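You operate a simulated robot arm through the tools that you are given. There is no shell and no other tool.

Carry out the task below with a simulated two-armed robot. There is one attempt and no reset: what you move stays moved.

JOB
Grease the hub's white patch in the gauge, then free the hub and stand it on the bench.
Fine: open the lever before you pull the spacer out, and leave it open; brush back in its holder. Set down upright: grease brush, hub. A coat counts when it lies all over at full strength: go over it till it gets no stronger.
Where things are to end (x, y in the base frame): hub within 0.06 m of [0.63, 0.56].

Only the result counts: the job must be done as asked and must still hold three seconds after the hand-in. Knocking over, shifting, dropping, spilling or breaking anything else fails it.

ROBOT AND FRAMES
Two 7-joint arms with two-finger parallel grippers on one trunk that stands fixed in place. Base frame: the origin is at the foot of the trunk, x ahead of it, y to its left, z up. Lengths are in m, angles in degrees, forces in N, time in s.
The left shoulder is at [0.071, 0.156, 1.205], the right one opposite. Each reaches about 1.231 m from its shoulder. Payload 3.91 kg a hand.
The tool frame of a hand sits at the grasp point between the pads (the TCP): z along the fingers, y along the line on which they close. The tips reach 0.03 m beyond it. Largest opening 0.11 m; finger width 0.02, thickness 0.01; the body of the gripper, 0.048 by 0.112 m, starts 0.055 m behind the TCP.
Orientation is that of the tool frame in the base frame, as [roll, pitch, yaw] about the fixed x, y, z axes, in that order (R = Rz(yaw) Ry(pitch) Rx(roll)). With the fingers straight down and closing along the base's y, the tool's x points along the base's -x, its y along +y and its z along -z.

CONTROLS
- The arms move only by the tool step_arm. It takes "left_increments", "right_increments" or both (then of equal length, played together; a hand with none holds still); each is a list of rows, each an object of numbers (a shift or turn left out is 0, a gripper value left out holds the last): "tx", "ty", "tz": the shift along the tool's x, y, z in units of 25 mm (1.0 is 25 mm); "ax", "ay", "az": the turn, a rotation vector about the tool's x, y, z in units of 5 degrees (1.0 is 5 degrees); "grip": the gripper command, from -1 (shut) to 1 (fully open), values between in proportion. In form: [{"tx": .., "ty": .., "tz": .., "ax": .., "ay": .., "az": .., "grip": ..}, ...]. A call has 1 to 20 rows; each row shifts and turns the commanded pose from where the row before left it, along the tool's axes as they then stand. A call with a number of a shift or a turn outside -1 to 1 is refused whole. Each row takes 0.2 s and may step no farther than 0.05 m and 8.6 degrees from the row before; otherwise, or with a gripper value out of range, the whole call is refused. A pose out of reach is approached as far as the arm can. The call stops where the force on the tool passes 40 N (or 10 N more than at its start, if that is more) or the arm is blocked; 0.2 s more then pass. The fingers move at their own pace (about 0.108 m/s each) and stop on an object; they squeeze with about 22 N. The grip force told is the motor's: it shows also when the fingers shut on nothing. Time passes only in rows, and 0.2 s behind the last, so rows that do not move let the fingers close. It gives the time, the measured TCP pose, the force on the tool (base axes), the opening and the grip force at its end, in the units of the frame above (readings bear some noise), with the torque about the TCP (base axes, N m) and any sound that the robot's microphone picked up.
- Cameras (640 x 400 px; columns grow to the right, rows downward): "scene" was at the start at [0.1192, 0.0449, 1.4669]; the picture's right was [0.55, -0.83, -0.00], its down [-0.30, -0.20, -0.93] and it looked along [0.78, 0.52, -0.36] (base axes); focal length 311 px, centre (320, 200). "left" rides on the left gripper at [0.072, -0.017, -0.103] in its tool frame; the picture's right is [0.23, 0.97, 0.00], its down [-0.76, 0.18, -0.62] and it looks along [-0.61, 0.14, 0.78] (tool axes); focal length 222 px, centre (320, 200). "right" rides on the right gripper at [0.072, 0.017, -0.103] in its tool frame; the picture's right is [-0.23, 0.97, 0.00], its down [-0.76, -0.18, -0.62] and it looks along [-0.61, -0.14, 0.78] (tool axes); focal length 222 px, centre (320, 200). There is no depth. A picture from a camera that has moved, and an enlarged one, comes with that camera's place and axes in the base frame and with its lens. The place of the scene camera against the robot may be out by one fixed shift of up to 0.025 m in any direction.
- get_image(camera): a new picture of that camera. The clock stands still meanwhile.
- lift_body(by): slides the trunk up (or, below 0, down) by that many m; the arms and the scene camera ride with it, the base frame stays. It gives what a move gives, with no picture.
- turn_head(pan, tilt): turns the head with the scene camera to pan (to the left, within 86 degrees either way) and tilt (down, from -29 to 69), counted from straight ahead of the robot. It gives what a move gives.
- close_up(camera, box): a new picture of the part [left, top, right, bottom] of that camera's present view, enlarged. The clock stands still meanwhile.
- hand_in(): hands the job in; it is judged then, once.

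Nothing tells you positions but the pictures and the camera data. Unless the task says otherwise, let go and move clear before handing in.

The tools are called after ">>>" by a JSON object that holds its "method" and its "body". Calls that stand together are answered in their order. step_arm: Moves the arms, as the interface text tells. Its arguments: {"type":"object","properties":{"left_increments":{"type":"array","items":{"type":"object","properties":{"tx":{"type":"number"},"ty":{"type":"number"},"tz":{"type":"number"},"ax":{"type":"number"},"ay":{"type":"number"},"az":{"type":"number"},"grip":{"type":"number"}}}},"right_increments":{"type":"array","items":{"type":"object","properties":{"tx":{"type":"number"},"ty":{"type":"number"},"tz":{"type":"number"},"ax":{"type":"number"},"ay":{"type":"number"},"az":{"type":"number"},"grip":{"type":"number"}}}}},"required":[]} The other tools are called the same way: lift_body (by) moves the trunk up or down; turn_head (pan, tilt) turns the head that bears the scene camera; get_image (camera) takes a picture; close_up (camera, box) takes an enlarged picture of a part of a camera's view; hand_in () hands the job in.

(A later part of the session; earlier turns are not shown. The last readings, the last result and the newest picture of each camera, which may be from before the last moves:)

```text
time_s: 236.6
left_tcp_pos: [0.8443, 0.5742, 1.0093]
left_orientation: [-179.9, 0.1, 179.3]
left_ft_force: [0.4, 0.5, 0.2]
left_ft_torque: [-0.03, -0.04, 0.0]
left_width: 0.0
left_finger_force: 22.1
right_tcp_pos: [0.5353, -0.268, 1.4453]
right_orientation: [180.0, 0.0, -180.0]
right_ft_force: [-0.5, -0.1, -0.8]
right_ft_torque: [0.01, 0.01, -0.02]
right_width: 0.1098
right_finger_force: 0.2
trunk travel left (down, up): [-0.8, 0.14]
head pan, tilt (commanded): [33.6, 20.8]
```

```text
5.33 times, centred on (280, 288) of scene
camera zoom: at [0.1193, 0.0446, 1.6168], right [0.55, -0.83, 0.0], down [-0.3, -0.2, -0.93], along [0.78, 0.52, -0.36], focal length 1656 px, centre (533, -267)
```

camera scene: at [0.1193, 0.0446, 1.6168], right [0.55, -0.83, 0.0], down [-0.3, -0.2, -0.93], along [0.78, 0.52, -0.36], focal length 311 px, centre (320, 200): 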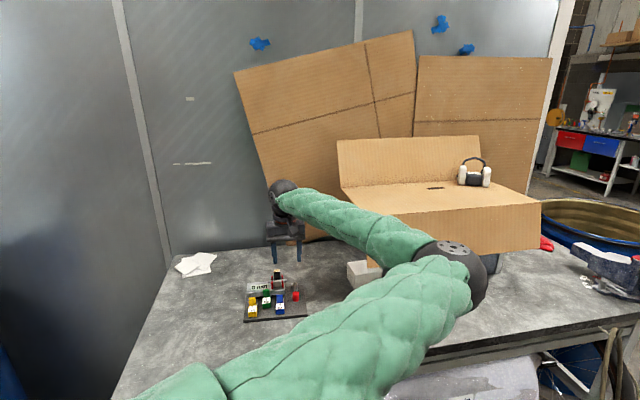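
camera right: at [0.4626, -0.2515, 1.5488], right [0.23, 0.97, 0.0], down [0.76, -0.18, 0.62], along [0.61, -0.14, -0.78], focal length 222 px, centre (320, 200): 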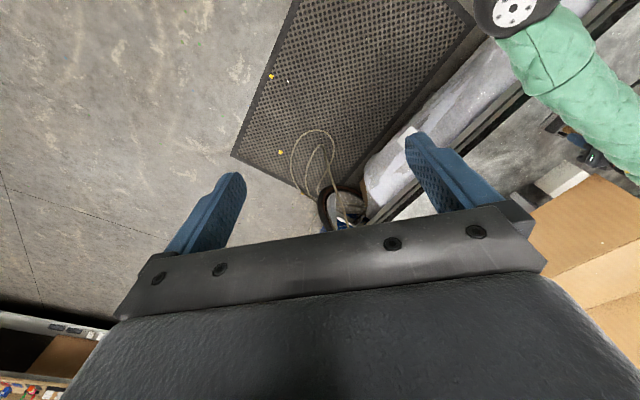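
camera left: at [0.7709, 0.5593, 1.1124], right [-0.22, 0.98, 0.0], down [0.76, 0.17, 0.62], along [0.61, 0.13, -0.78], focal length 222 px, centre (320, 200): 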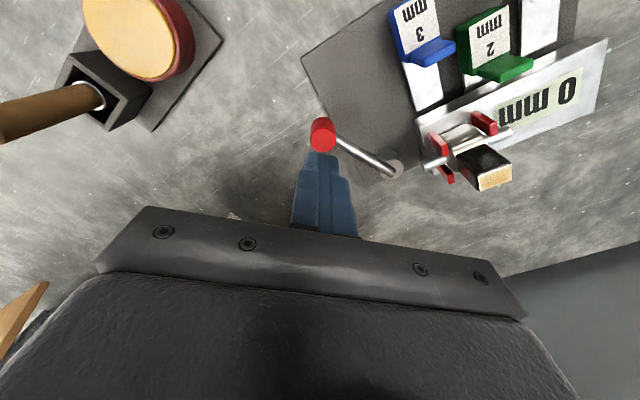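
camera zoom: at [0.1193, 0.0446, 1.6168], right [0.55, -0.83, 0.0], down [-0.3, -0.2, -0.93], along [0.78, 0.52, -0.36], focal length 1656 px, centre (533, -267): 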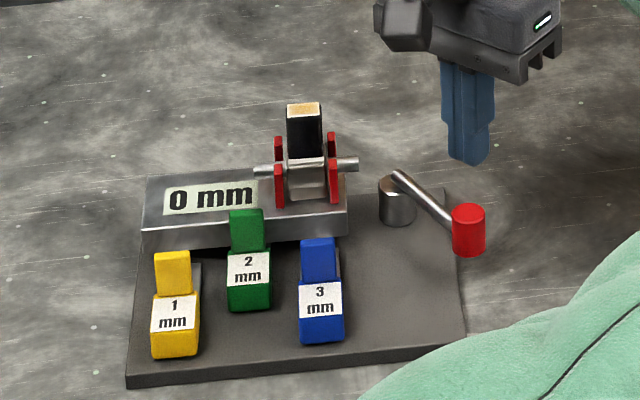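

Good view: the lever now points to the side. I'll lower the closed fingers behind the rod, on its block side.

>>> {"method": "step_arm", "body": {"left_increments": [{"tx": 0.435, "ty": 0.77}, {"tx": 0.435, "ty": 0.77}, {"tz": 0.84}, {"tz": 0.84}, {"tz": 0.84}, {"tz": 0.84}, {}]}}

>>> {"method": "get_image", "body": {"camera": "left"}}

>>> {"method": "close_up", "body": {"camera": "scene", "box": [235, 250, 325, 325]}}

```text
time_s: 238.2
left_tcp_pos: [0.8204, 0.6133, 0.9265]
left_orientation: [-179.9, 0.0, 179.5]
left_ft_force: [0.3, -0.5, -0.3]
left_ft_torque: [0.0, -0.01, 0.01]
left_width: 0.0
left_finger_force: 21.9
right_tcp_pos: [0.5351, -0.2684, 1.4458]
right_orientation: [180.0, 0.0, 179.9]
right_ft_force: [0.2, 0.0, -0.4]
right_ft_torque: [0.02, 0.01, 0.01]
right_width: 0.11
right_finger_force: 0.0
trunk travel left (down, up): [-0.8, 0.14]
head pan, tilt (commanded): [33.6, 20.8]
```

```text
taken
camera left: at [0.7477, 0.5985, 1.029], right [-0.22, 0.98, 0.0], down [0.76, 0.17, 0.62], along [0.61, 0.13, -0.78], focal length 222 px, centre (320, 200)
```

left: 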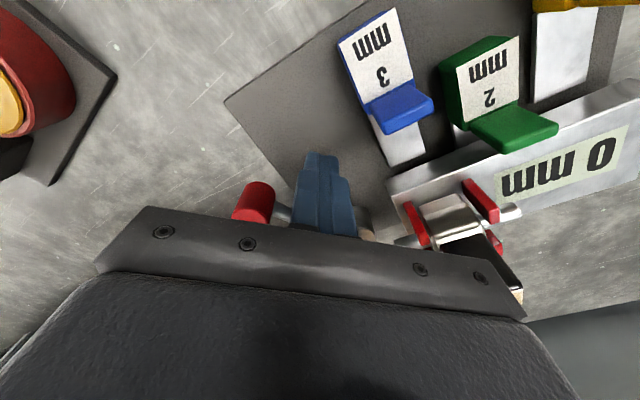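

```text
5.33 times, centred on (280, 288) of scene
camera zoom: at [0.1188, 0.0446, 1.6169], right [0.55, -0.83, 0.0], down [-0.3, -0.2, -0.93], along [0.78, 0.52, -0.36], focal length 1656 px, centre (533, -267)
```

zoom: 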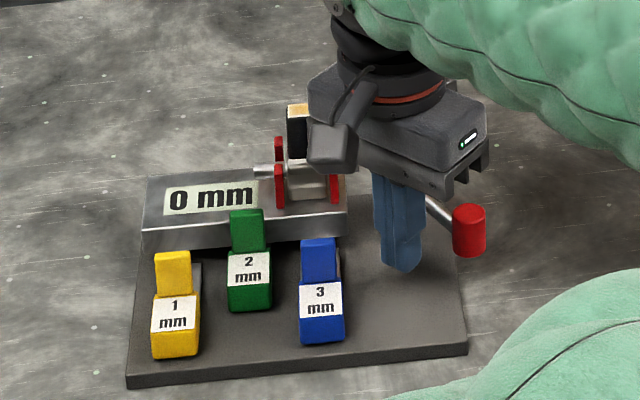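

>>> {"method": "step_arm", "body": {"left_increments": [{"tx": -0.22, "ty": -0.07}, {"tx": -0.22, "ty": -0.07}, {"tx": -0.2, "ty": -0.135}, {"tx": -0.2, "ty": -0.135}, {"tx": -0.215, "ty": -0.1}, {"tx": -0.215, "ty": -0.1}, {"tx": -0.23, "ty": -0.06}, {"tx": -0.23, "ty": -0.06}, {}]}}

>>> {"method": "close_up", "body": {"camera": "scene", "box": [235, 250, 325, 325]}}

```text
time_s: 240.2
left_tcp_pos: [0.8665, 0.5957, 0.9256]
left_orientation: [-179.9, 0.2, 179.4]
left_ft_force: [-0.4, 0.4, 0.4]
left_ft_torque: [-0.05, 0.03, 0.01]
left_width: 0.0002
left_finger_force: 22.3
right_tcp_pos: [0.5341, -0.2678, 1.446]
right_orientation: [180.0, 0.0, -180.0]
right_ft_force: [0.5, 0.6, -0.2]
right_ft_torque: [-0.01, 0.01, 0.0]
right_width: 0.11
right_finger_force: 0.0
trunk travel left (down, up): [-0.8, 0.14]
head pan, tilt (commanded): [33.6, 20.8]
```

```text
5.33 times, centred on (280, 288) of scene
camera zoom: at [0.1192, 0.0447, 1.6169], right [0.55, -0.83, 0.0], down [-0.3, -0.2, -0.93], along [0.78, 0.52, -0.36], focal length 1656 px, centre (533, -267)
```

zoom: 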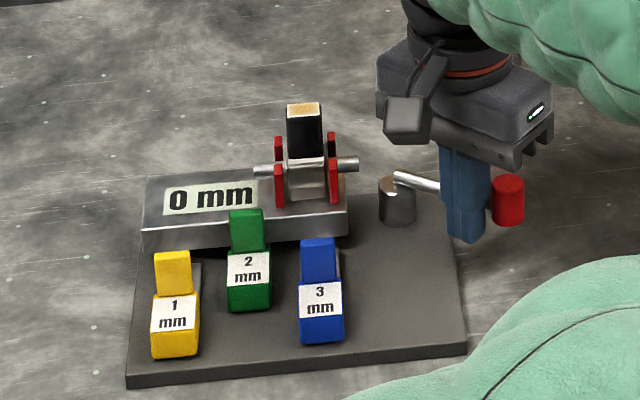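

>>> {"method": "step_arm", "body": {"left_increments": [{"tx": -0.235, "ty": -0.018}, {"tx": -0.235, "ty": -0.018}, {"tx": -0.235, "ty": 0.022}, {"tx": -0.235, "ty": 0.022}, {"tx": -0.23, "ty": 0.065}, {"tx": -0.23, "ty": 0.065}, {}]}}

>>> {"method": "close_up", "body": {"camera": "scene", "box": [235, 250, 325, 325]}}

```text
time_s: 241.8
left_tcp_pos: [0.8993, 0.5978, 0.9265]
left_orientation: [-179.9, 0.2, 179.5]
left_ft_force: [-10.5, 0.5, 4.9]
left_ft_torque: [0.04, 0.07, 0.07]
left_width: 0.0003
left_finger_force: 22.4
right_tcp_pos: [0.5341, -0.2679, 1.4455]
right_orientation: [-179.9, 0.1, 180.0]
right_ft_force: [-0.6, 0.3, -0.1]
right_ft_torque: [-0.01, 0.03, -0.01]
right_width: 0.1099
right_finger_force: 0.2
trunk travel left (down, up): [-0.8, 0.14]
head pan, tilt (commanded): [33.6, 20.8]
```

```text
5.33 times, centred on (280, 288) of scene
camera zoom: at [0.1178, 0.0441, 1.617], right [0.55, -0.83, 0.0], down [-0.3, -0.2, -0.94], along [0.78, 0.52, -0.35], focal length 1656 px, centre (533, -267)
```

zoom: 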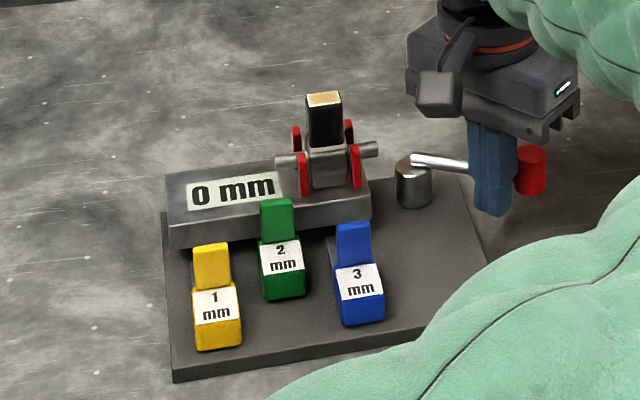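

The lever hit its stop and the whole gauge was nudged and turned a little. I'll back off at once, rise and measure the gauge pose so I can restore it.

>>> {"method": "step_arm", "body": {"left_increments": [{"tx": 0.3}, {"tx": 0.3}, {"tz": -1}, {"tz": -1}, {"tz": -1}, {"tz": -1}, {"tz": -1}, {}]}}

>>> {"method": "get_image", "body": {"camera": "scene"}}

>>> {"method": "close_up", "body": {"camera": "scene", "box": [235, 250, 325, 325]}}

>>> {"method": "get_image", "body": {"camera": "left"}}

```text
time_s: 243.6
left_tcp_pos: [0.8844, 0.5984, 1.0492]
left_orientation: [-179.8, 0.0, 179.5]
left_ft_force: [0.6, 0.1, 0.4]
left_ft_torque: [0.02, 0.01, 0.0]
left_width: 0.0001
left_finger_force: 22.2
right_tcp_pos: [0.5364, -0.2685, 1.4451]
right_orientation: [-179.9, 0.0, -180.0]
right_ft_force: [0.6, 0.6, 0.4]
right_ft_torque: [0.01, 0.0, -0.01]
right_width: 0.1099
right_finger_force: 0.0
trunk travel left (down, up): [-0.8, 0.14]
head pan, tilt (commanded): [33.6, 20.8]
```

```text
taken
camera scene: at [0.1196, 0.0448, 1.6168], right [0.55, -0.83, 0.0], down [-0.3, -0.2, -0.93], along [0.78, 0.52, -0.36], focal length 311 px, centre (320, 200)
```

scene: 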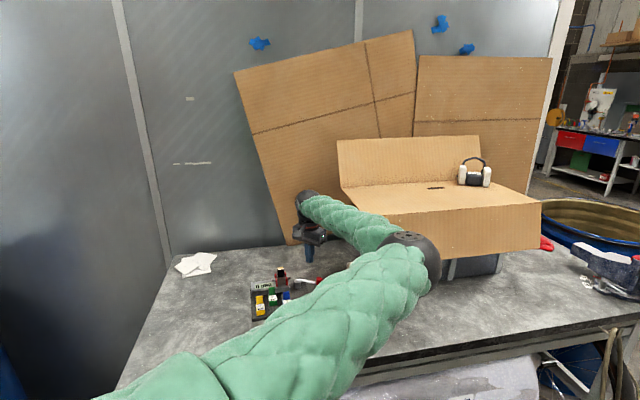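

```text
5.33 times, centred on (280, 288) of scene
camera zoom: at [0.1196, 0.0448, 1.6168], right [0.55, -0.83, 0.0], down [-0.3, -0.2, -0.93], along [0.78, 0.52, -0.36], focal length 1656 px, centre (533, -267)
```

zoom: 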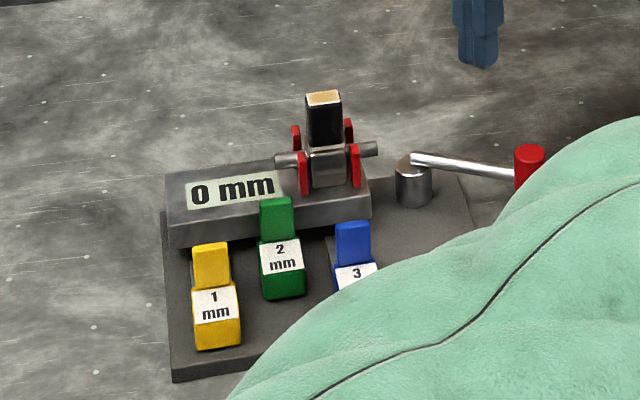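

```text
taken
camera left: at [0.8129, 0.581, 1.1531], right [-0.22, 0.98, 0.0], down [0.76, 0.17, 0.62], along [0.61, 0.13, -0.78], focal length 222 px, centre (320, 200)
```

left: 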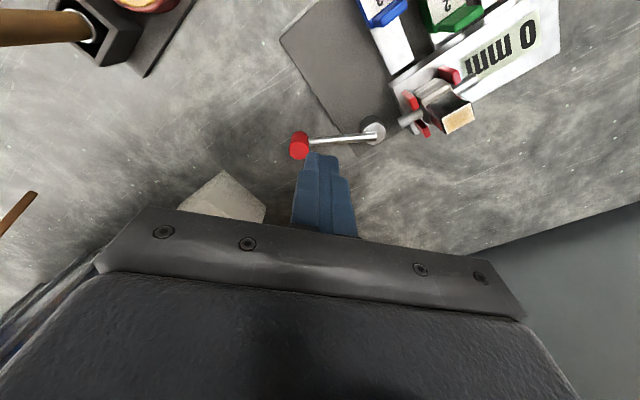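

>>> {"method": "close_up", "body": {"camera": "left", "box": [260, 0, 480, 170]}}

```text
2.35 times, centred on (370, 85) of left
camera zoom: at [0.8129, 0.581, 1.1531], right [-0.22, 0.98, 0.0], down [0.76, 0.17, 0.62], along [0.61, 0.13, -0.78], focal length 523 px, centre (202, 471)
```

zoom: 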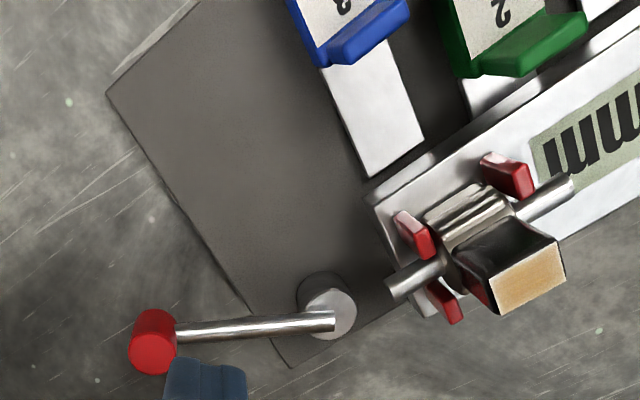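

The gauge has turned about 7° and moved about 2 cm, while the lever is now at its open stop. I'll undo that by pushing the plate's outer edge back with the closed fingers, well clear of the lever. First I'll come down beside the edge.

>>> {"method": "step_arm", "body": {"left_increments": [{"tx": -0.072, "ty": -0.848}, {"tx": -0.072, "ty": -0.848}, {"tz": 1}, {"tz": 1}, {"tz": 1}, {"tz": 1}, {"tz": 1}, {}]}}

>>> {"method": "get_image", "body": {"camera": "left"}}

>>> {"method": "close_up", "body": {"camera": "scene", "box": [245, 250, 335, 325]}}

```text
time_s: 245.4
left_tcp_pos: [0.8876, 0.5566, 0.9269]
left_orientation: [-179.9, 0.2, 179.5]
left_ft_force: [-0.2, 0.3, -0.2]
left_ft_torque: [-0.03, -0.02, 0.01]
left_width: 0.0
left_finger_force: 21.8
right_tcp_pos: [0.5349, -0.2687, 1.446]
right_orientation: [179.9, 0.0, 180.0]
right_ft_force: [0.4, -0.5, 0.2]
right_ft_torque: [0.01, 0.0, -0.01]
right_width: 0.1097
right_finger_force: 0.1
trunk travel left (down, up): [-0.8, 0.14]
head pan, tilt (commanded): [33.6, 20.8]
```

```text
taken
camera left: at [0.815, 0.5392, 1.0301], right [-0.22, 0.98, 0.0], down [0.76, 0.17, 0.62], along [0.61, 0.13, -0.78], focal length 222 px, centre (320, 200)
```

left: 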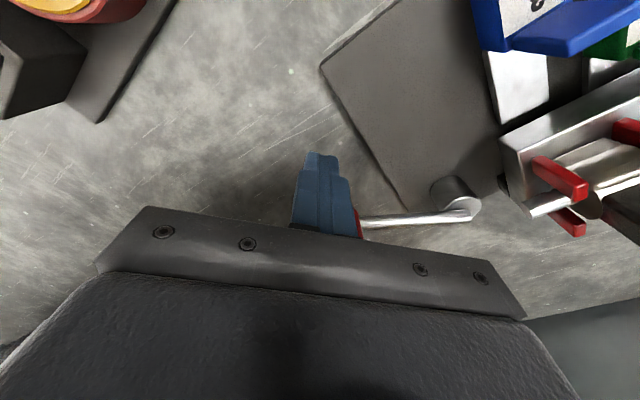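

```text
5.33 times, centred on (290, 288) of scene
camera zoom: at [0.1189, 0.0444, 1.6169], right [0.55, -0.83, 0.0], down [-0.3, -0.2, -0.93], along [0.78, 0.52, -0.36], focal length 1656 px, centre (480, -267)
```

zoom: 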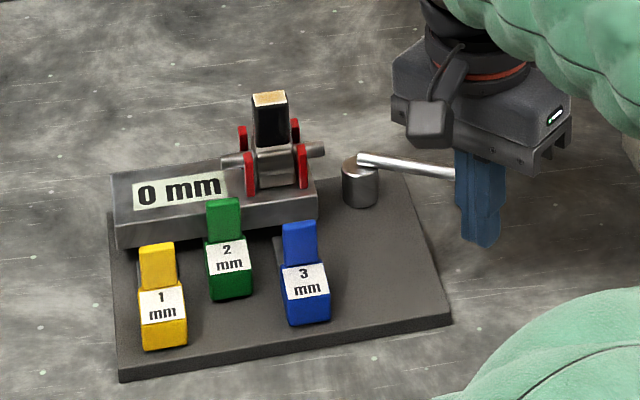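

>>> {"method": "step_arm", "body": {"left_increments": [{"tz": 0.5}, {"tz": 0.4}, {"tz": 0.2}, {}]}}

>>> {"method": "close_up", "body": {"camera": "scene", "box": [245, 250, 335, 325]}}

```text
time_s: 246.4
left_tcp_pos: [0.8892, 0.5555, 0.9006]
left_orientation: [179.9, 0.2, 179.5]
left_ft_force: [3.6, 4.1, 12.7]
left_ft_torque: [0.14, 0.01, 0.0]
left_width: 0.0002
left_finger_force: 21.4
right_tcp_pos: [0.5355, -0.2685, 1.4459]
right_orientation: [-180.0, 0.1, 180.0]
right_ft_force: [0.1, -0.1, -0.6]
right_ft_torque: [0.0, -0.01, 0.0]
right_width: 0.1101
right_finger_force: 0.1
trunk travel left (down, up): [-0.8, 0.14]
head pan, tilt (commanded): [33.6, 20.8]
```

```text
5.33 times, centred on (290, 288) of scene
camera zoom: at [0.1183, 0.0442, 1.6172], right [0.55, -0.83, 0.0], down [-0.3, -0.2, -0.93], along [0.78, 0.52, -0.35], focal length 1656 px, centre (480, -267)
```

zoom: 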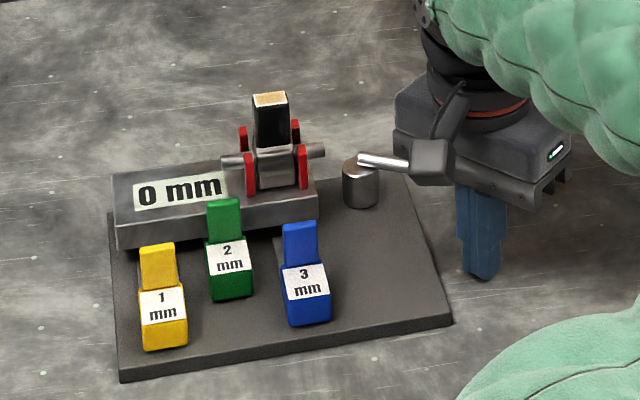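

>>> {"method": "step_arm", "body": {"left_increments": [{"tz": -0.13}, {"tx": 0.16, "ty": 0.28}, {"tx": 0.16, "ty": 0.28}, {"tx": 0.2, "ty": 0.04}, {"tx": 0.2, "ty": 0.04}, {}]}}

>>> {"method": "close_up", "body": {"camera": "scene", "box": [245, 250, 335, 325]}}

>>> {"method": "get_image", "body": {"camera": "left"}}

```text
time_s: 247.8
left_tcp_pos: [0.8716, 0.5715, 0.9008]
left_orientation: [-179.9, 0.1, 179.5]
left_ft_force: [4.9, -7.3, -1.8]
left_ft_torque: [-0.2, -0.12, 0.04]
left_width: 0.0
left_finger_force: 22.1
right_tcp_pos: [0.5356, -0.2687, 1.4456]
right_orientation: [179.9, 0.0, 180.0]
right_ft_force: [-0.7, -0.1, 0.2]
right_ft_torque: [0.01, -0.02, -0.04]
right_width: 0.1101
right_finger_force: 0.2
trunk travel left (down, up): [-0.8, 0.14]
head pan, tilt (commanded): [33.6, 20.8]
```

```text
5.33 times, centred on (290, 288) of scene
camera zoom: at [0.1195, 0.0432, 1.617], right [0.55, -0.83, 0.0], down [-0.3, -0.2, -0.93], along [0.78, 0.52, -0.36], focal length 1656 px, centre (480, -267)
```

zoom: 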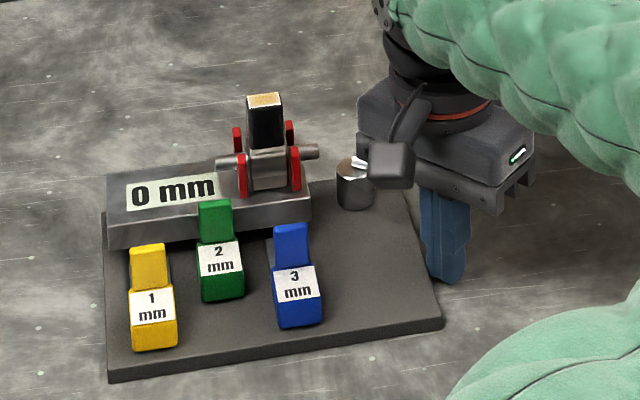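

```text
taken
camera left: at [0.7994, 0.5548, 1.0046], right [-0.22, 0.98, 0.0], down [0.76, 0.17, 0.62], along [0.61, 0.13, -0.78], focal length 222 px, centre (320, 200)
```

left: 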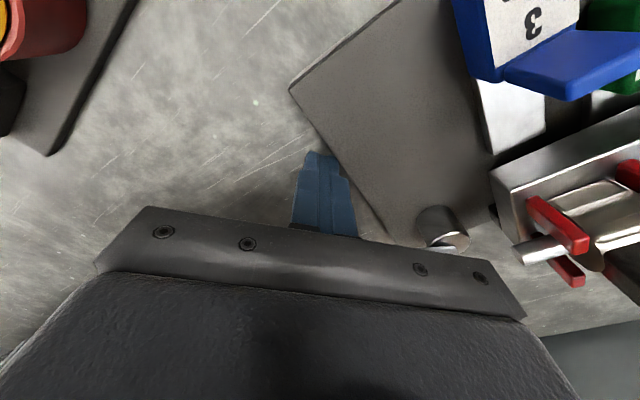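

>>> {"method": "step_arm", "body": {"left_increments": [{"tx": 0.2, "ty": 0.02}, {"tx": 0.2, "ty": 0.02}, {"tx": 0.2, "ty": 0.02}, {}]}}

>>> {"method": "close_up", "body": {"camera": "scene", "box": [235, 250, 325, 325]}}

```text
time_s: 248.8
left_tcp_pos: [0.8572, 0.5711, 0.9004]
left_orientation: [-179.8, 0.1, 179.3]
left_ft_force: [8.9, -5.4, 3.4]
left_ft_torque: [-0.13, -0.19, -0.01]
left_width: 0.0002
left_finger_force: 21.6
right_tcp_pos: [0.537, -0.2694, 1.4456]
right_orientation: [180.0, -0.1, -179.9]
right_ft_force: [0.1, 0.5, -0.2]
right_ft_torque: [-0.03, 0.02, -0.02]
right_width: 0.1101
right_finger_force: 0.0
trunk travel left (down, up): [-0.8, 0.14]
head pan, tilt (commanded): [33.6, 20.8]
```

```text
5.33 times, centred on (280, 288) of scene
camera zoom: at [0.1197, 0.0437, 1.6169], right [0.55, -0.83, 0.0], down [-0.3, -0.2, -0.93], along [0.78, 0.52, -0.36], focal length 1656 px, centre (533, -267)
```

zoom: 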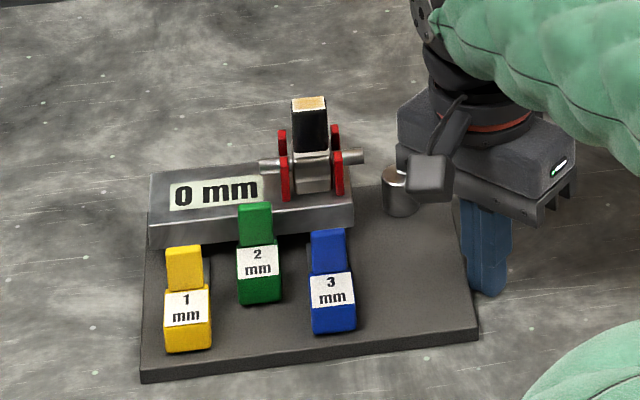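

>>> {"method": "step_arm", "body": {"left_increments": [{"tx": 0.2, "ty": 0.0}, {"tx": 0.2, "ty": 0.0}, {}]}}

>>> {"method": "close_up", "body": {"camera": "scene", "box": [235, 250, 325, 325]}}

```text
time_s: 249.6
left_tcp_pos: [0.8479, 0.5737, 0.9004]
left_orientation: [-179.9, 0.0, 179.5]
left_ft_force: [8.5, -3.5, 4.4]
left_ft_torque: [-0.06, -0.16, -0.04]
left_width: 0.0003
left_finger_force: 22.6
right_tcp_pos: [0.536, -0.2685, 1.4445]
right_orientation: [179.9, 0.0, -180.0]
right_ft_force: [-0.5, 0.0, 0.2]
right_ft_torque: [0.0, -0.01, -0.03]
right_width: 0.11
right_finger_force: 0.0
trunk travel left (down, up): [-0.8, 0.14]
head pan, tilt (commanded): [33.6, 20.8]
```

```text
5.33 times, centred on (280, 288) of scene
camera zoom: at [0.1196, 0.0439, 1.6169], right [0.55, -0.83, 0.0], down [-0.3, -0.2, -0.93], along [0.78, 0.52, -0.36], focal length 1656 px, centre (533, -267)
```

zoom: 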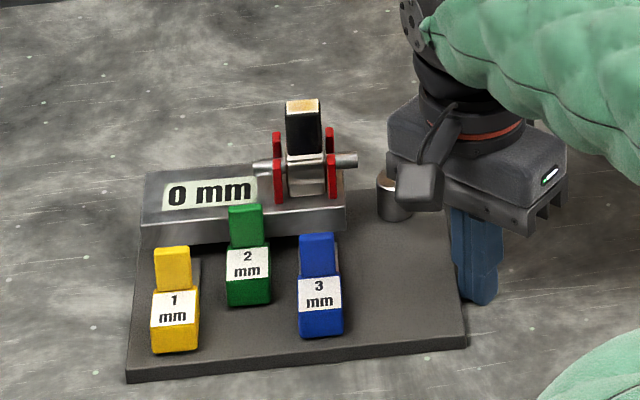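

The gauge is back within a few millimetres of its original pose, with the lever still open. I'll lift away and look at everything from the gauge-aligned viewpoint.

>>> {"method": "step_arm", "body": {"left_increments": [{"tx": -0.12, "ty": -0.14}, {"tz": -1}, {"tz": -1}, {"tz": -1}, {"tz": -1}, {"tz": -1}, {"tz": -1}, {"tx": 0.8}, {"tx": 0.8}, {"tx": 0.8}, {}]}}

>>> {"method": "step_arm", "body": {"left_increments": [{"az": -0.93}, {"az": -0.93}, {"az": -0.93}, {"az": -0.93}, {"az": -0.93}, {"az": -0.93}, {"az": -0.93}, {"az": -0.93}, {"az": -0.93}, {}]}}

>>> {"method": "get_image", "body": {"camera": "left"}}

>>> {"method": "close_up", "body": {"camera": "scene", "box": [235, 250, 325, 325]}}

```text
time_s: 252.0
left_tcp_pos: [0.7899, 0.5715, 1.0496]
left_orientation: [-179.9, 0.2, 179.4]
left_ft_force: [0.4, -0.3, -0.1]
left_ft_torque: [-0.03, 0.02, 0.0]
left_width: 0.0002
left_finger_force: 21.8
right_tcp_pos: [0.5354, -0.2669, 1.4457]
right_orientation: [180.0, 0.0, 180.0]
right_ft_force: [-0.2, -0.1, 0.2]
right_ft_torque: [0.01, 0.0, 0.01]
right_width: 0.1098
right_finger_force: 0.0
trunk travel left (down, up): [-0.8, 0.14]
head pan, tilt (commanded): [33.6, 20.8]
```

```text
time_s: 254.2
left_tcp_pos: [0.788, 0.572, 1.0511]
left_orientation: [-179.8, 0.0, -138.7]
left_ft_force: [0.4, -0.4, 0.5]
left_ft_torque: [0.0, 0.02, -0.01]
left_width: 0.0
left_finger_force: 21.7
right_tcp_pos: [0.536, -0.2682, 1.446]
right_orientation: [179.9, 0.0, 179.9]
right_ft_force: [0.1, 0.3, 0.1]
right_ft_torque: [0.0, -0.01, 0.02]
right_width: 0.1098
right_finger_force: 0.1
trunk travel left (down, up): [-0.8, 0.14]
head pan, tilt (commanded): [33.6, 20.8]
```

```text
taken
camera left: at [0.7456, 0.5106, 1.154], right [-0.81, 0.58, 0.0], down [0.45, 0.64, 0.62], along [0.36, 0.51, -0.78], focal length 222 px, centre (320, 200)
```

left: 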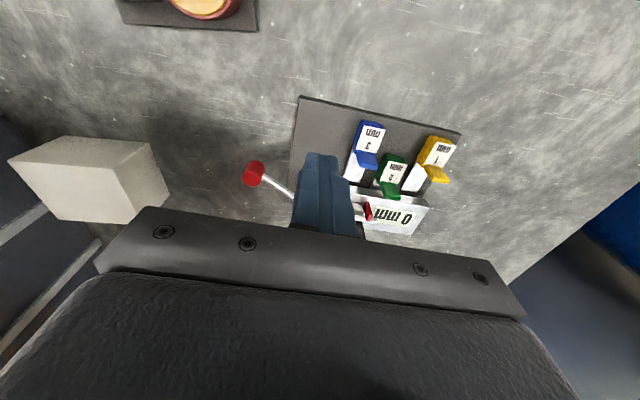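

```text
5.33 times, centred on (280, 288) of scene
camera zoom: at [0.1193, 0.0446, 1.6168], right [0.55, -0.83, 0.0], down [-0.3, -0.2, -0.93], along [0.78, 0.52, -0.36], focal length 1656 px, centre (533, -267)
```

zoom: 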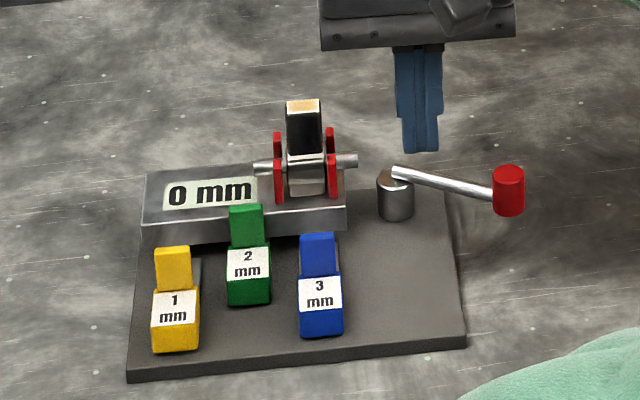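

The lever is at its open stop and stays there. Now for the spacer: I'll move the hand over green spacer 2 with a narrow opening and look.

>>> {"method": "step_arm", "body": {"left_increments": [{"tx": -0.452, "ty": 0.89, "grip": -0.1}, {"tx": -0.452, "ty": 0.89}, {"tx": -0.452, "ty": 0.89}, {"tx": -0.452, "ty": 0.89}, {"tx": -0.452, "ty": 0.89}, {}]}}

>>> {"method": "get_image", "body": {"camera": "left"}}

>>> {"method": "close_up", "body": {"camera": "left", "box": [210, 50, 410, 220]}}

>>> {"method": "close_up", "body": {"camera": "scene", "box": [235, 240, 325, 325]}}

```text
time_s: 255.6
left_tcp_pos: [0.7583, 0.6915, 1.0515]
left_orientation: [-179.9, 0.0, -138.7]
left_ft_force: [-0.2, -0.6, 0.2]
left_ft_torque: [0.0, 0.01, 0.02]
left_width: 0.0497
left_finger_force: 0.1
right_tcp_pos: [0.5355, -0.2682, 1.4455]
right_orientation: [-180.0, 0.0, -179.9]
right_ft_force: [0.8, -0.2, -0.6]
right_ft_torque: [0.0, 0.01, -0.02]
right_width: 0.1104
right_finger_force: 0.0
trunk travel left (down, up): [-0.8, 0.14]
head pan, tilt (commanded): [33.6, 20.8]
```

```text
taken
camera left: at [0.7154, 0.6315, 1.1546], right [-0.81, 0.58, 0.0], down [0.45, 0.64, 0.62], along [0.36, 0.51, -0.78], focal length 222 px, centre (320, 200)
```

left: 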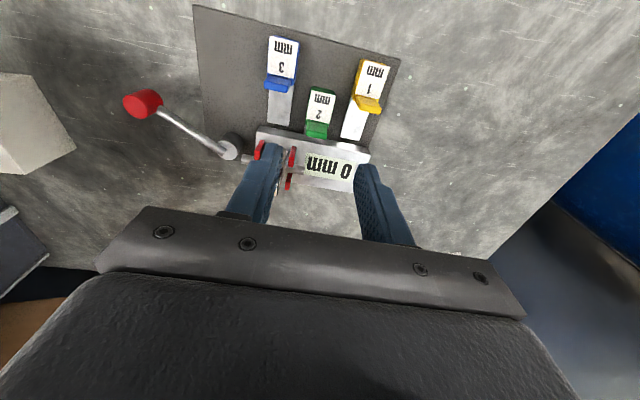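

```text
2.35 times, centred on (310, 135) of left
camera zoom: at [0.7154, 0.6315, 1.1546], right [-0.81, 0.58, 0.0], down [0.45, 0.64, 0.62], along [0.36, 0.51, -0.78], focal length 523 px, centre (344, 353)
```

zoom: 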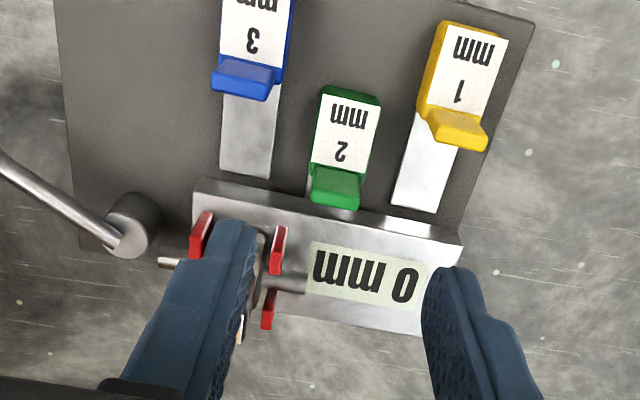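

```text
4.71 times, centred on (280, 282) of scene
camera zoom: at [0.1193, 0.0437, 1.6169], right [0.55, -0.83, 0.0], down [-0.3, -0.2, -0.93], along [0.78, 0.52, -0.36], focal length 1461 px, centre (508, -188)
```

zoom: 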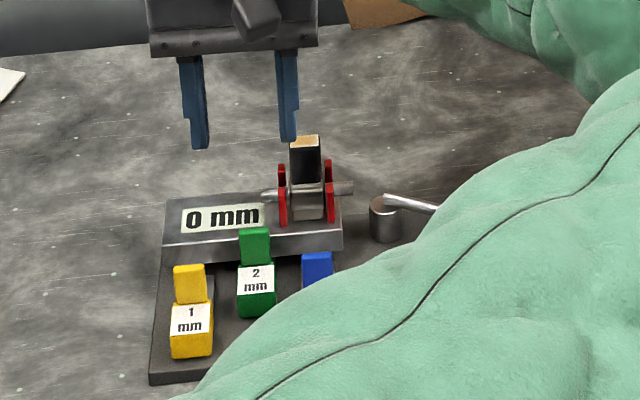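

Spacer 2's handle is centred at about (0.758, 0.693), with its tab 19 mm nearer the block, and neighbours 45 mm either side. I'll descend with the fingers straddling it.

>>> {"method": "step_arm", "body": {"left_increments": [{"tx": -0.343, "ty": 0.045, "tz": 0.96}, {"tz": 0.96}, {"tz": 0.96}, {"tz": 0.96}, {"tz": 0.8}, {}]}}

>>> {"method": "get_image", "body": {"camera": "left"}}

>>> {"method": "close_up", "body": {"camera": "scene", "box": [235, 240, 325, 325]}}

```text
time_s: 257.0
left_tcp_pos: [0.7646, 0.6971, 0.935]
left_orientation: [-179.9, 0.0, -138.8]
left_ft_force: [0.4, 0.1, 0.3]
left_ft_torque: [0.01, 0.0, 0.01]
left_width: 0.0496
left_finger_force: 0.1
right_tcp_pos: [0.5352, -0.2681, 1.4456]
right_orientation: [180.0, 0.0, -180.0]
right_ft_force: [0.3, 0.0, 0.7]
right_ft_torque: [0.0, -0.01, 0.0]
right_width: 0.1102
right_finger_force: 0.0
trunk travel left (down, up): [-0.8, 0.14]
head pan, tilt (commanded): [33.6, 20.8]
```

```text
taken
camera left: at [0.721, 0.6359, 1.0377], right [-0.81, 0.58, 0.0], down [0.45, 0.64, 0.62], along [0.36, 0.51, -0.78], focal length 222 px, centre (320, 200)
```

left: 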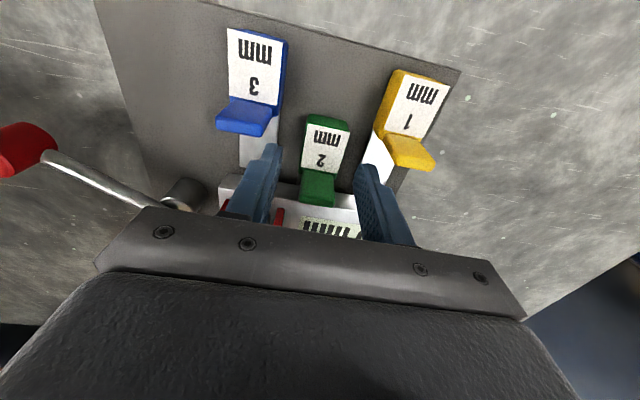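

```text
4.71 times, centred on (280, 282) of scene
camera zoom: at [0.119, 0.0446, 1.6169], right [0.55, -0.83, 0.0], down [-0.3, -0.2, -0.93], along [0.78, 0.52, -0.36], focal length 1461 px, centre (508, -188)
```

zoom: 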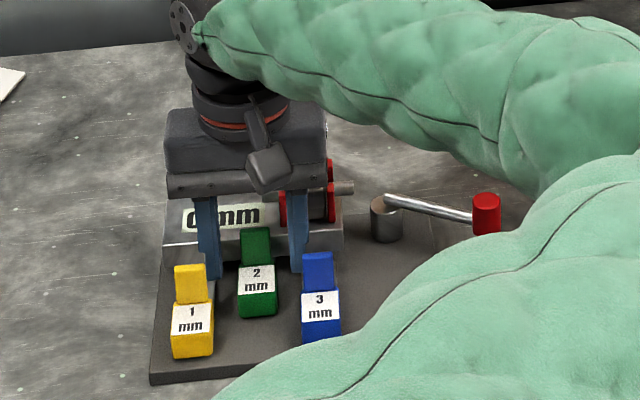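

>>> {"method": "step_arm", "body": {"left_increments": [{"tz": 0.4}, {"tz": 0.36}, {}, {"grip": -1}, {"grip": -1}, {"grip": -1}, {}]}}

>>> {"method": "get_image", "body": {"camera": "left"}}

>>> {"method": "close_up", "body": {"camera": "scene", "box": [235, 240, 325, 325]}}

```text
time_s: 257.9
left_tcp_pos: [0.7659, 0.6966, 0.9198]
left_orientation: [-179.7, 0.3, -138.8]
left_ft_force: [-9.9, -2.5, 19.3]
left_ft_torque: [0.19, 0.3, 0.52]
left_width: 0.0282
left_finger_force: 22.1
right_tcp_pos: [0.5345, -0.2687, 1.4443]
right_orientation: [179.9, 0.0, -179.9]
right_ft_force: [-0.6, 0.2, -0.2]
right_ft_torque: [-0.03, 0.01, 0.01]
right_width: 0.1098
right_finger_force: 0.1
trunk travel left (down, up): [-0.8, 0.14]
head pan, tilt (commanded): [33.6, 20.8]
stopped in row 4 (left hand): the force on the tool passed its limit at 43 N (the readings are from after the stop); the commanded pose is now the measured one
```

```text
taken
camera left: at [0.7221, 0.6357, 1.0224], right [-0.81, 0.58, -0.01], down [0.45, 0.64, 0.63], along [0.37, 0.51, -0.78], focal length 222 px, centre (320, 200)
```

left: 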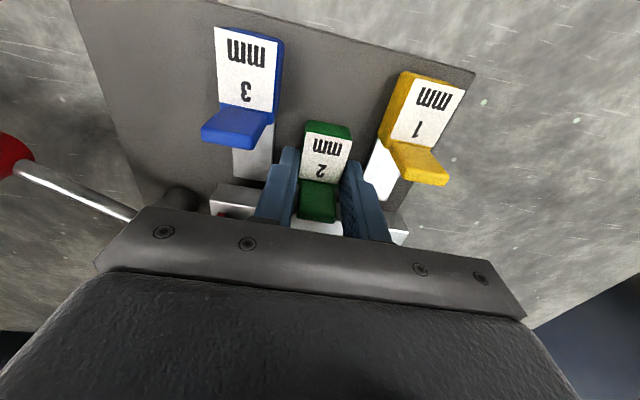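

```text
4.71 times, centred on (280, 282) of scene
camera zoom: at [0.1173, 0.0432, 1.6169], right [0.55, -0.83, 0.0], down [-0.3, -0.2, -0.94], along [0.78, 0.52, -0.35], focal length 1461 px, centre (508, -188)
```

zoom: 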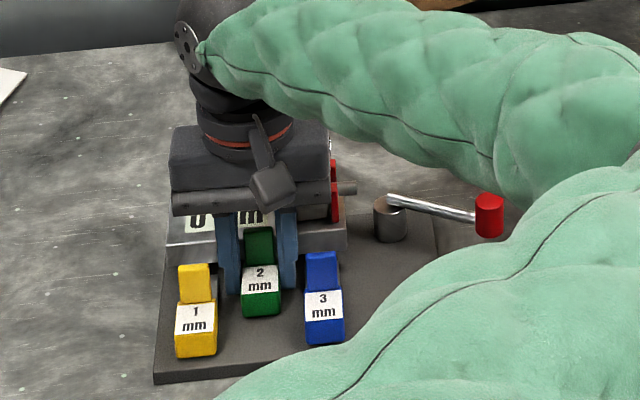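

The fingers have closed on the handle (28 mm wide), but the tips met something below and the move stopped. I'll look closely before doing anything else.

>>> {"method": "close_up", "body": {"camera": "left", "box": [180, 80, 440, 250]}}

>>> {"method": "close_up", "body": {"camera": "scene", "box": [260, 265, 310, 310]}}

```text
2.35 times, centred on (310, 165) of left
camera zoom: at [0.7221, 0.6357, 1.0224], right [-0.81, 0.58, -0.01], down [0.45, 0.64, 0.63], along [0.37, 0.51, -0.78], focal length 523 px, centre (344, 282)
```

zoom: 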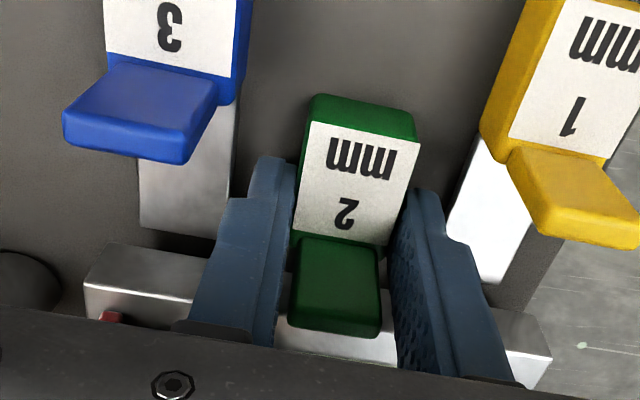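

```text
8.89 times, centred on (285, 288) of scene
camera zoom: at [0.1173, 0.0432, 1.6169], right [0.55, -0.83, 0.0], down [-0.3, -0.2, -0.94], along [0.78, 0.52, -0.35], focal length 2760 px, centre (631, -578)
```

zoom: 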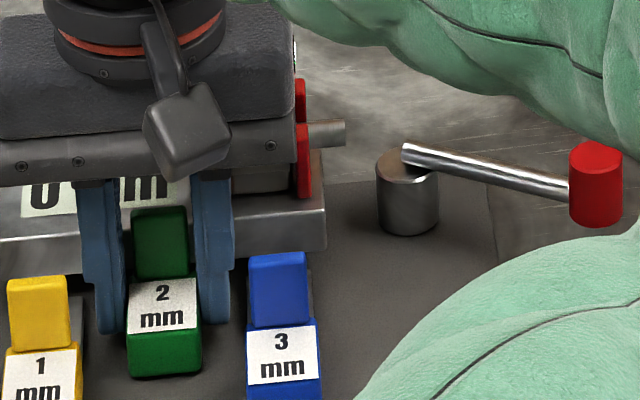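

>>> {"method": "step_arm", "body": {"left_increments": [{"tz": -0.12}, {}]}}

>>> {"method": "step_arm", "body": {"left_increments": [{"tz": -0.08}, {}]}}

```text
time_s: 258.6
left_tcp_pos: [0.7667, 0.696, 0.9183]
left_orientation: [-179.6, 0.2, -138.7]
left_ft_force: [-11.3, 2.0, 3.1]
left_ft_torque: [0.6, 0.24, 0.53]
left_width: 0.0281
left_finger_force: 22.6
right_tcp_pos: [0.5338, -0.2669, 1.4467]
right_orientation: [180.0, 0.0, 179.9]
right_ft_force: [-0.3, -0.7, -0.2]
right_ft_torque: [0.01, -0.01, -0.01]
right_width: 0.1102
right_finger_force: 0.1
trunk travel left (down, up): [-0.8, 0.14]
head pan, tilt (commanded): [33.6, 20.8]
```

```text
time_s: 259.1
left_tcp_pos: [0.7678, 0.6969, 0.9186]
left_orientation: [-179.5, 0.1, -138.9]
left_ft_force: [-6.8, 2.5, 0.6]
left_ft_torque: [0.51, 0.09, 0.42]
left_width: 0.028
left_finger_force: 22.0
right_tcp_pos: [0.5356, -0.2659, 1.4459]
right_orientation: [-180.0, 0.0, -179.9]
right_ft_force: [0.0, -0.2, -0.3]
right_ft_torque: [-0.02, 0.05, 0.01]
right_width: 0.1098
right_finger_force: 0.0
trunk travel left (down, up): [-0.8, 0.14]
head pan, tilt (commanded): [33.6, 20.8]
```

The handle is gripped and the vertical load is gone. I'll pull the spacer out along its axis in small steps, watching the force.

>>> {"method": "step_arm", "body": {"left_increments": [{"az": -0.2}, {"tx": 0.2}, {"tx": 0.2}, {}]}}

>>> {"method": "close_up", "body": {"camera": "left", "box": [180, 80, 440, 250]}}

>>> {"method": "close_up", "body": {"camera": "scene", "box": [235, 250, 325, 325]}}

```text
time_s: 260.1
left_tcp_pos: [0.7618, 0.6888, 0.9199]
left_orientation: [-179.6, 0.1, -138.0]
left_ft_force: [-2.6, 1.6, 0.3]
left_ft_torque: [0.42, 0.09, 0.23]
left_width: 0.0277
left_finger_force: 22.7
right_tcp_pos: [0.5374, -0.2662, 1.4453]
right_orientation: [-180.0, -0.1, 180.0]
right_ft_force: [-0.1, 0.5, -0.1]
right_ft_torque: [-0.02, 0.03, 0.0]
right_width: 0.11
right_finger_force: 0.0
trunk travel left (down, up): [-0.8, 0.14]
head pan, tilt (commanded): [33.6, 20.8]
```

```text
2.35 times, centred on (310, 165) of left
camera zoom: at [0.719, 0.6282, 1.0231], right [-0.82, 0.57, -0.01], down [0.44, 0.65, 0.62], along [0.36, 0.51, -0.78], focal length 523 px, centre (344, 282)
```

zoom: 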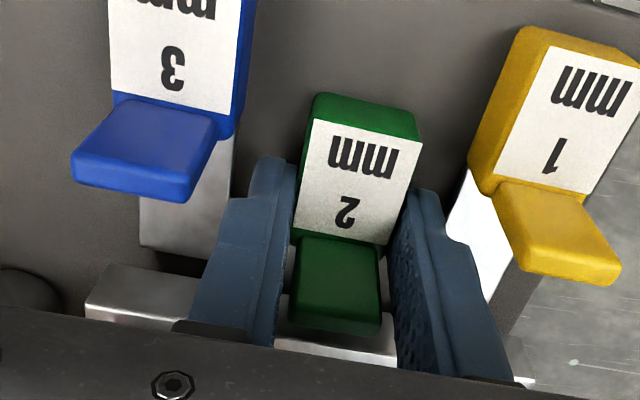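

```text
5.33 times, centred on (280, 288) of scene
camera zoom: at [0.1207, 0.0463, 1.6166], right [0.55, -0.83, 0.0], down [-0.3, -0.2, -0.93], along [0.78, 0.52, -0.36], focal length 1656 px, centre (533, -267)
```

zoom: 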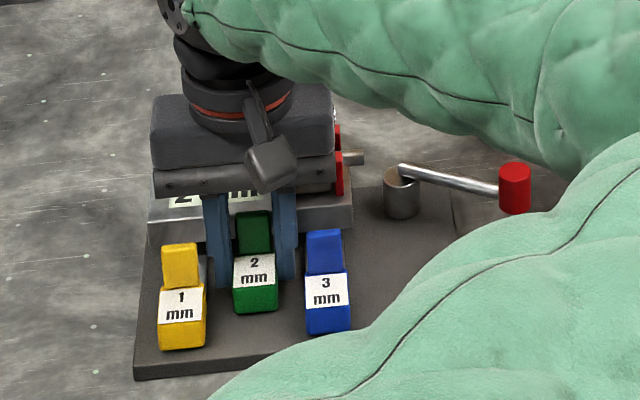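

The spacer is sliding out and the gauge's display has changed. Continuing the pull.

>>> {"method": "step_arm", "body": {"left_increments": [{"tx": 0.24}, {"tx": 0.24}, {"tx": 0.24}, {"tx": 0.24}, {}]}}

>>> {"method": "close_up", "body": {"camera": "left", "box": [180, 60, 460, 250]}}

>>> {"method": "close_up", "body": {"camera": "scene", "box": [235, 250, 325, 325]}}

```text
time_s: 261.4
left_tcp_pos: [0.743, 0.6732, 0.9198]
left_orientation: [-179.6, 0.0, -138.0]
left_ft_force: [-1.5, -0.8, -0.3]
left_ft_torque: [0.03, 0.4, 0.07]
left_width: 0.0277
left_finger_force: 21.9
right_tcp_pos: [0.5372, -0.2669, 1.4448]
right_orientation: [-179.9, -0.1, 179.9]
right_ft_force: [-0.2, -0.5, 0.7]
right_ft_torque: [-0.02, -0.02, 0.05]
right_width: 0.1099
right_finger_force: 0.1
trunk travel left (down, up): [-0.8, 0.14]
head pan, tilt (commanded): [33.6, 20.8]
```

```text
2.11 times, centred on (320, 155) of left
camera zoom: at [0.7007, 0.6116, 1.0237], right [-0.82, 0.57, -0.01], down [0.44, 0.65, 0.62], along [0.36, 0.51, -0.78], focal length 468 px, centre (320, 295)
```

zoom: 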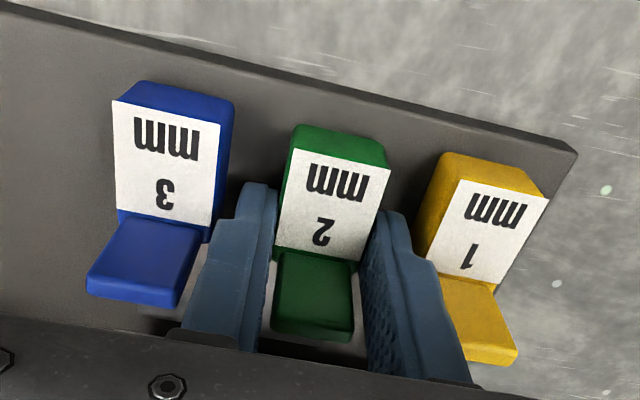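

```text
5.33 times, centred on (280, 288) of scene
camera zoom: at [0.1209, 0.0461, 1.6166], right [0.55, -0.83, 0.0], down [-0.3, -0.2, -0.93], along [0.78, 0.52, -0.36], focal length 1656 px, centre (533, -267)
```

zoom: 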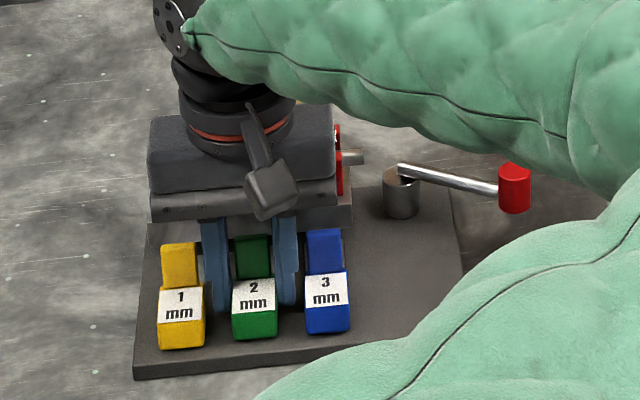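

>>> {"method": "step_arm", "body": {"left_increments": [{"tx": 0.18}, {"tx": 0.16}, {}]}}

>>> {"method": "close_up", "body": {"camera": "left", "box": [180, 60, 460, 250]}}

```text
time_s: 262.1
left_tcp_pos: [0.7372, 0.666, 0.9212]
left_orientation: [-179.6, 0.0, -137.9]
left_ft_force: [3.6, 1.1, -13.2]
left_ft_torque: [0.54, -0.16, -0.12]
left_width: 0.028
left_finger_force: 21.5
right_tcp_pos: [0.5365, -0.2665, 1.4437]
right_orientation: [-180.0, -0.2, -179.9]
right_ft_force: [-0.2, -0.1, -1.0]
right_ft_torque: [-0.03, -0.02, 0.02]
right_width: 0.1099
right_finger_force: 0.1
trunk travel left (down, up): [-0.8, 0.14]
head pan, tilt (commanded): [33.6, 20.8]
```

```text
2.11 times, centred on (320, 155) of left
camera zoom: at [0.6939, 0.6059, 1.0245], right [-0.82, 0.57, -0.01], down [0.44, 0.64, 0.62], along [0.36, 0.51, -0.78], focal length 468 px, centre (320, 295)
```

zoom: 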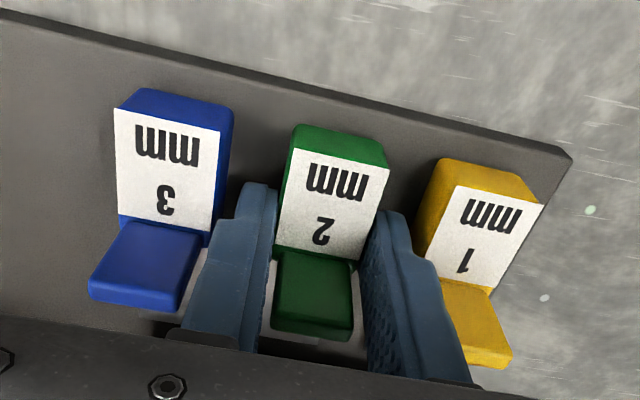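

Green spacer 2 now lines up exactly with 1 and 3, clear of the block. I'll relax the load and release it.

>>> {"method": "step_arm", "body": {"left_increments": [{"tz": 0.12}, {"tz": 0.08}, {}]}}

>>> {"method": "step_arm", "body": {"left_increments": [{"grip": -0.38}, {"grip": -0.34}, {}]}}

>>> {"method": "get_image", "body": {"camera": "left"}}

```text
time_s: 262.9
left_tcp_pos: [0.7371, 0.6664, 0.9208]
left_orientation: [-179.7, 0.4, -138.0]
left_ft_force: [4.3, 1.6, 21.6]
left_ft_torque: [0.29, 0.08, -0.01]
left_width: 0.0283
left_finger_force: 21.8
right_tcp_pos: [0.5341, -0.2699, 1.4466]
right_orientation: [180.0, -0.1, 179.9]
right_ft_force: [0.1, -0.5, -0.2]
right_ft_torque: [-0.01, 0.02, -0.01]
right_width: 0.1099
right_finger_force: 0.0
trunk travel left (down, up): [-0.8, 0.14]
head pan, tilt (commanded): [33.6, 20.8]
```

```text
time_s: 263.8
left_tcp_pos: [0.7367, 0.6677, 0.9164]
left_orientation: [-179.5, 0.2, -137.8]
left_ft_force: [-0.5, 0.6, 0.8]
left_ft_torque: [0.01, -0.03, 0.02]
left_width: 0.0361
left_finger_force: 0.0
right_tcp_pos: [0.536, -0.2666, 1.4452]
right_orientation: [179.9, -0.1, 179.9]
right_ft_force: [0.3, 0.1, -0.3]
right_ft_torque: [0.0, 0.0, 0.02]
right_width: 0.1098
right_finger_force: 0.1
trunk travel left (down, up): [-0.8, 0.14]
head pan, tilt (commanded): [33.6, 20.8]
```

```text
taken
camera left: at [0.6937, 0.6061, 1.0191], right [-0.82, 0.57, -0.01], down [0.44, 0.64, 0.62], along [0.36, 0.51, -0.78], focal length 222 px, centre (320, 200)
```

left: 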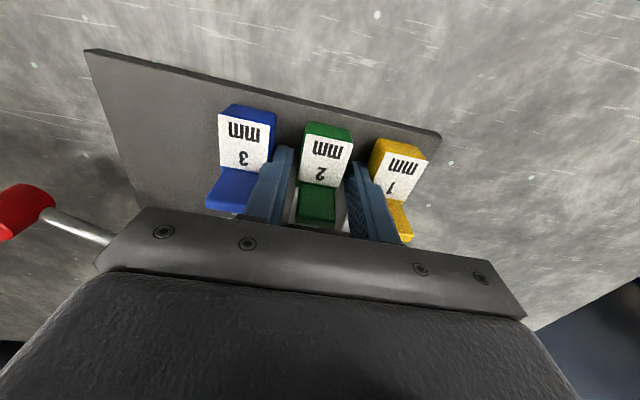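

>>> {"method": "step_arm", "body": {"left_increments": [{"tz": -0.5}, {"tz": -1}, {"tz": -1}, {"tz": -1}, {"tz": -1}, {"tz": -1}, {}]}}

>>> {"method": "get_image", "body": {"camera": "left"}}

>>> {"method": "close_up", "body": {"camera": "scene", "box": [235, 250, 325, 325]}}

>>> {"method": "close_up", "body": {"camera": "left", "box": [180, 60, 440, 220]}}

```text
time_s: 265.4
left_tcp_pos: [0.7363, 0.6682, 1.052]
left_orientation: [-179.6, 0.2, -137.9]
left_ft_force: [-0.2, -0.2, -0.1]
left_ft_torque: [0.01, 0.01, -0.02]
left_width: 0.0364
left_finger_force: 0.1
right_tcp_pos: [0.5357, -0.2676, 1.4454]
right_orientation: [179.9, 0.0, 179.9]
right_ft_force: [-1.0, -0.5, -0.1]
right_ft_torque: [-0.02, -0.01, -0.04]
right_width: 0.1099
right_finger_force: 0.1
trunk travel left (down, up): [-0.8, 0.14]
head pan, tilt (commanded): [33.6, 20.8]
```

```text
taken
camera left: at [0.6933, 0.6075, 1.1557], right [-0.82, 0.57, -0.01], down [0.44, 0.64, 0.62], along [0.36, 0.51, -0.78], focal length 222 px, centre (320, 200)
```

left: 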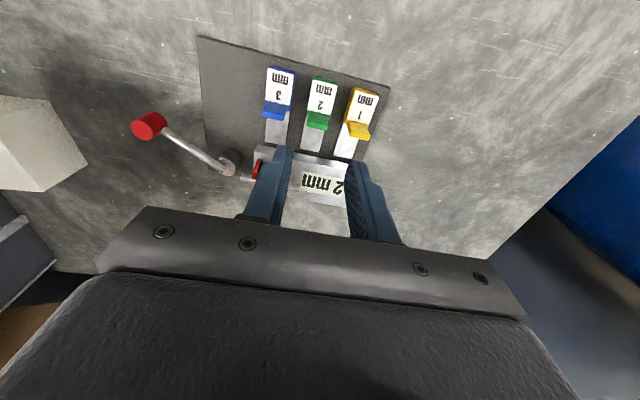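

```text
5.33 times, centred on (280, 288) of scene
camera zoom: at [0.1196, 0.0449, 1.6168], right [0.55, -0.83, 0.0], down [-0.3, -0.2, -0.93], along [0.78, 0.52, -0.36], focal length 1656 px, centre (533, -267)
```

zoom: 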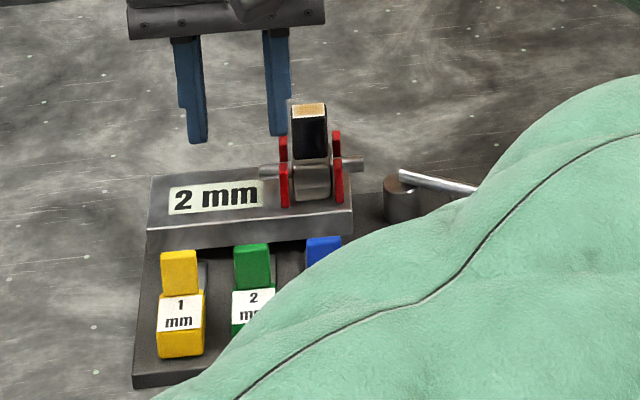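

```text
2.46 times, centred on (310, 140) of left
camera zoom: at [0.6933, 0.6075, 1.1557], right [-0.82, 0.57, -0.01], down [0.44, 0.64, 0.62], along [0.36, 0.51, -0.78], focal length 547 px, centre (345, 348)
```

zoom: 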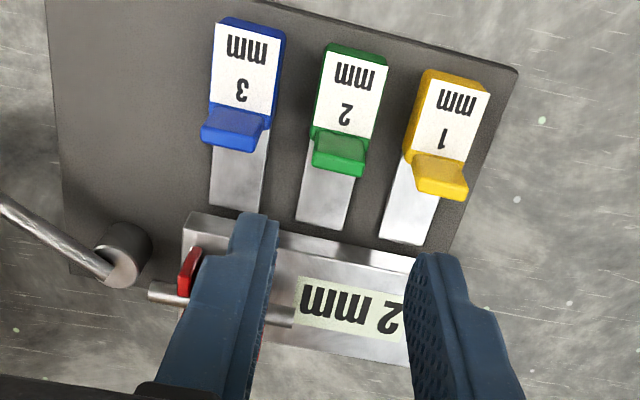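

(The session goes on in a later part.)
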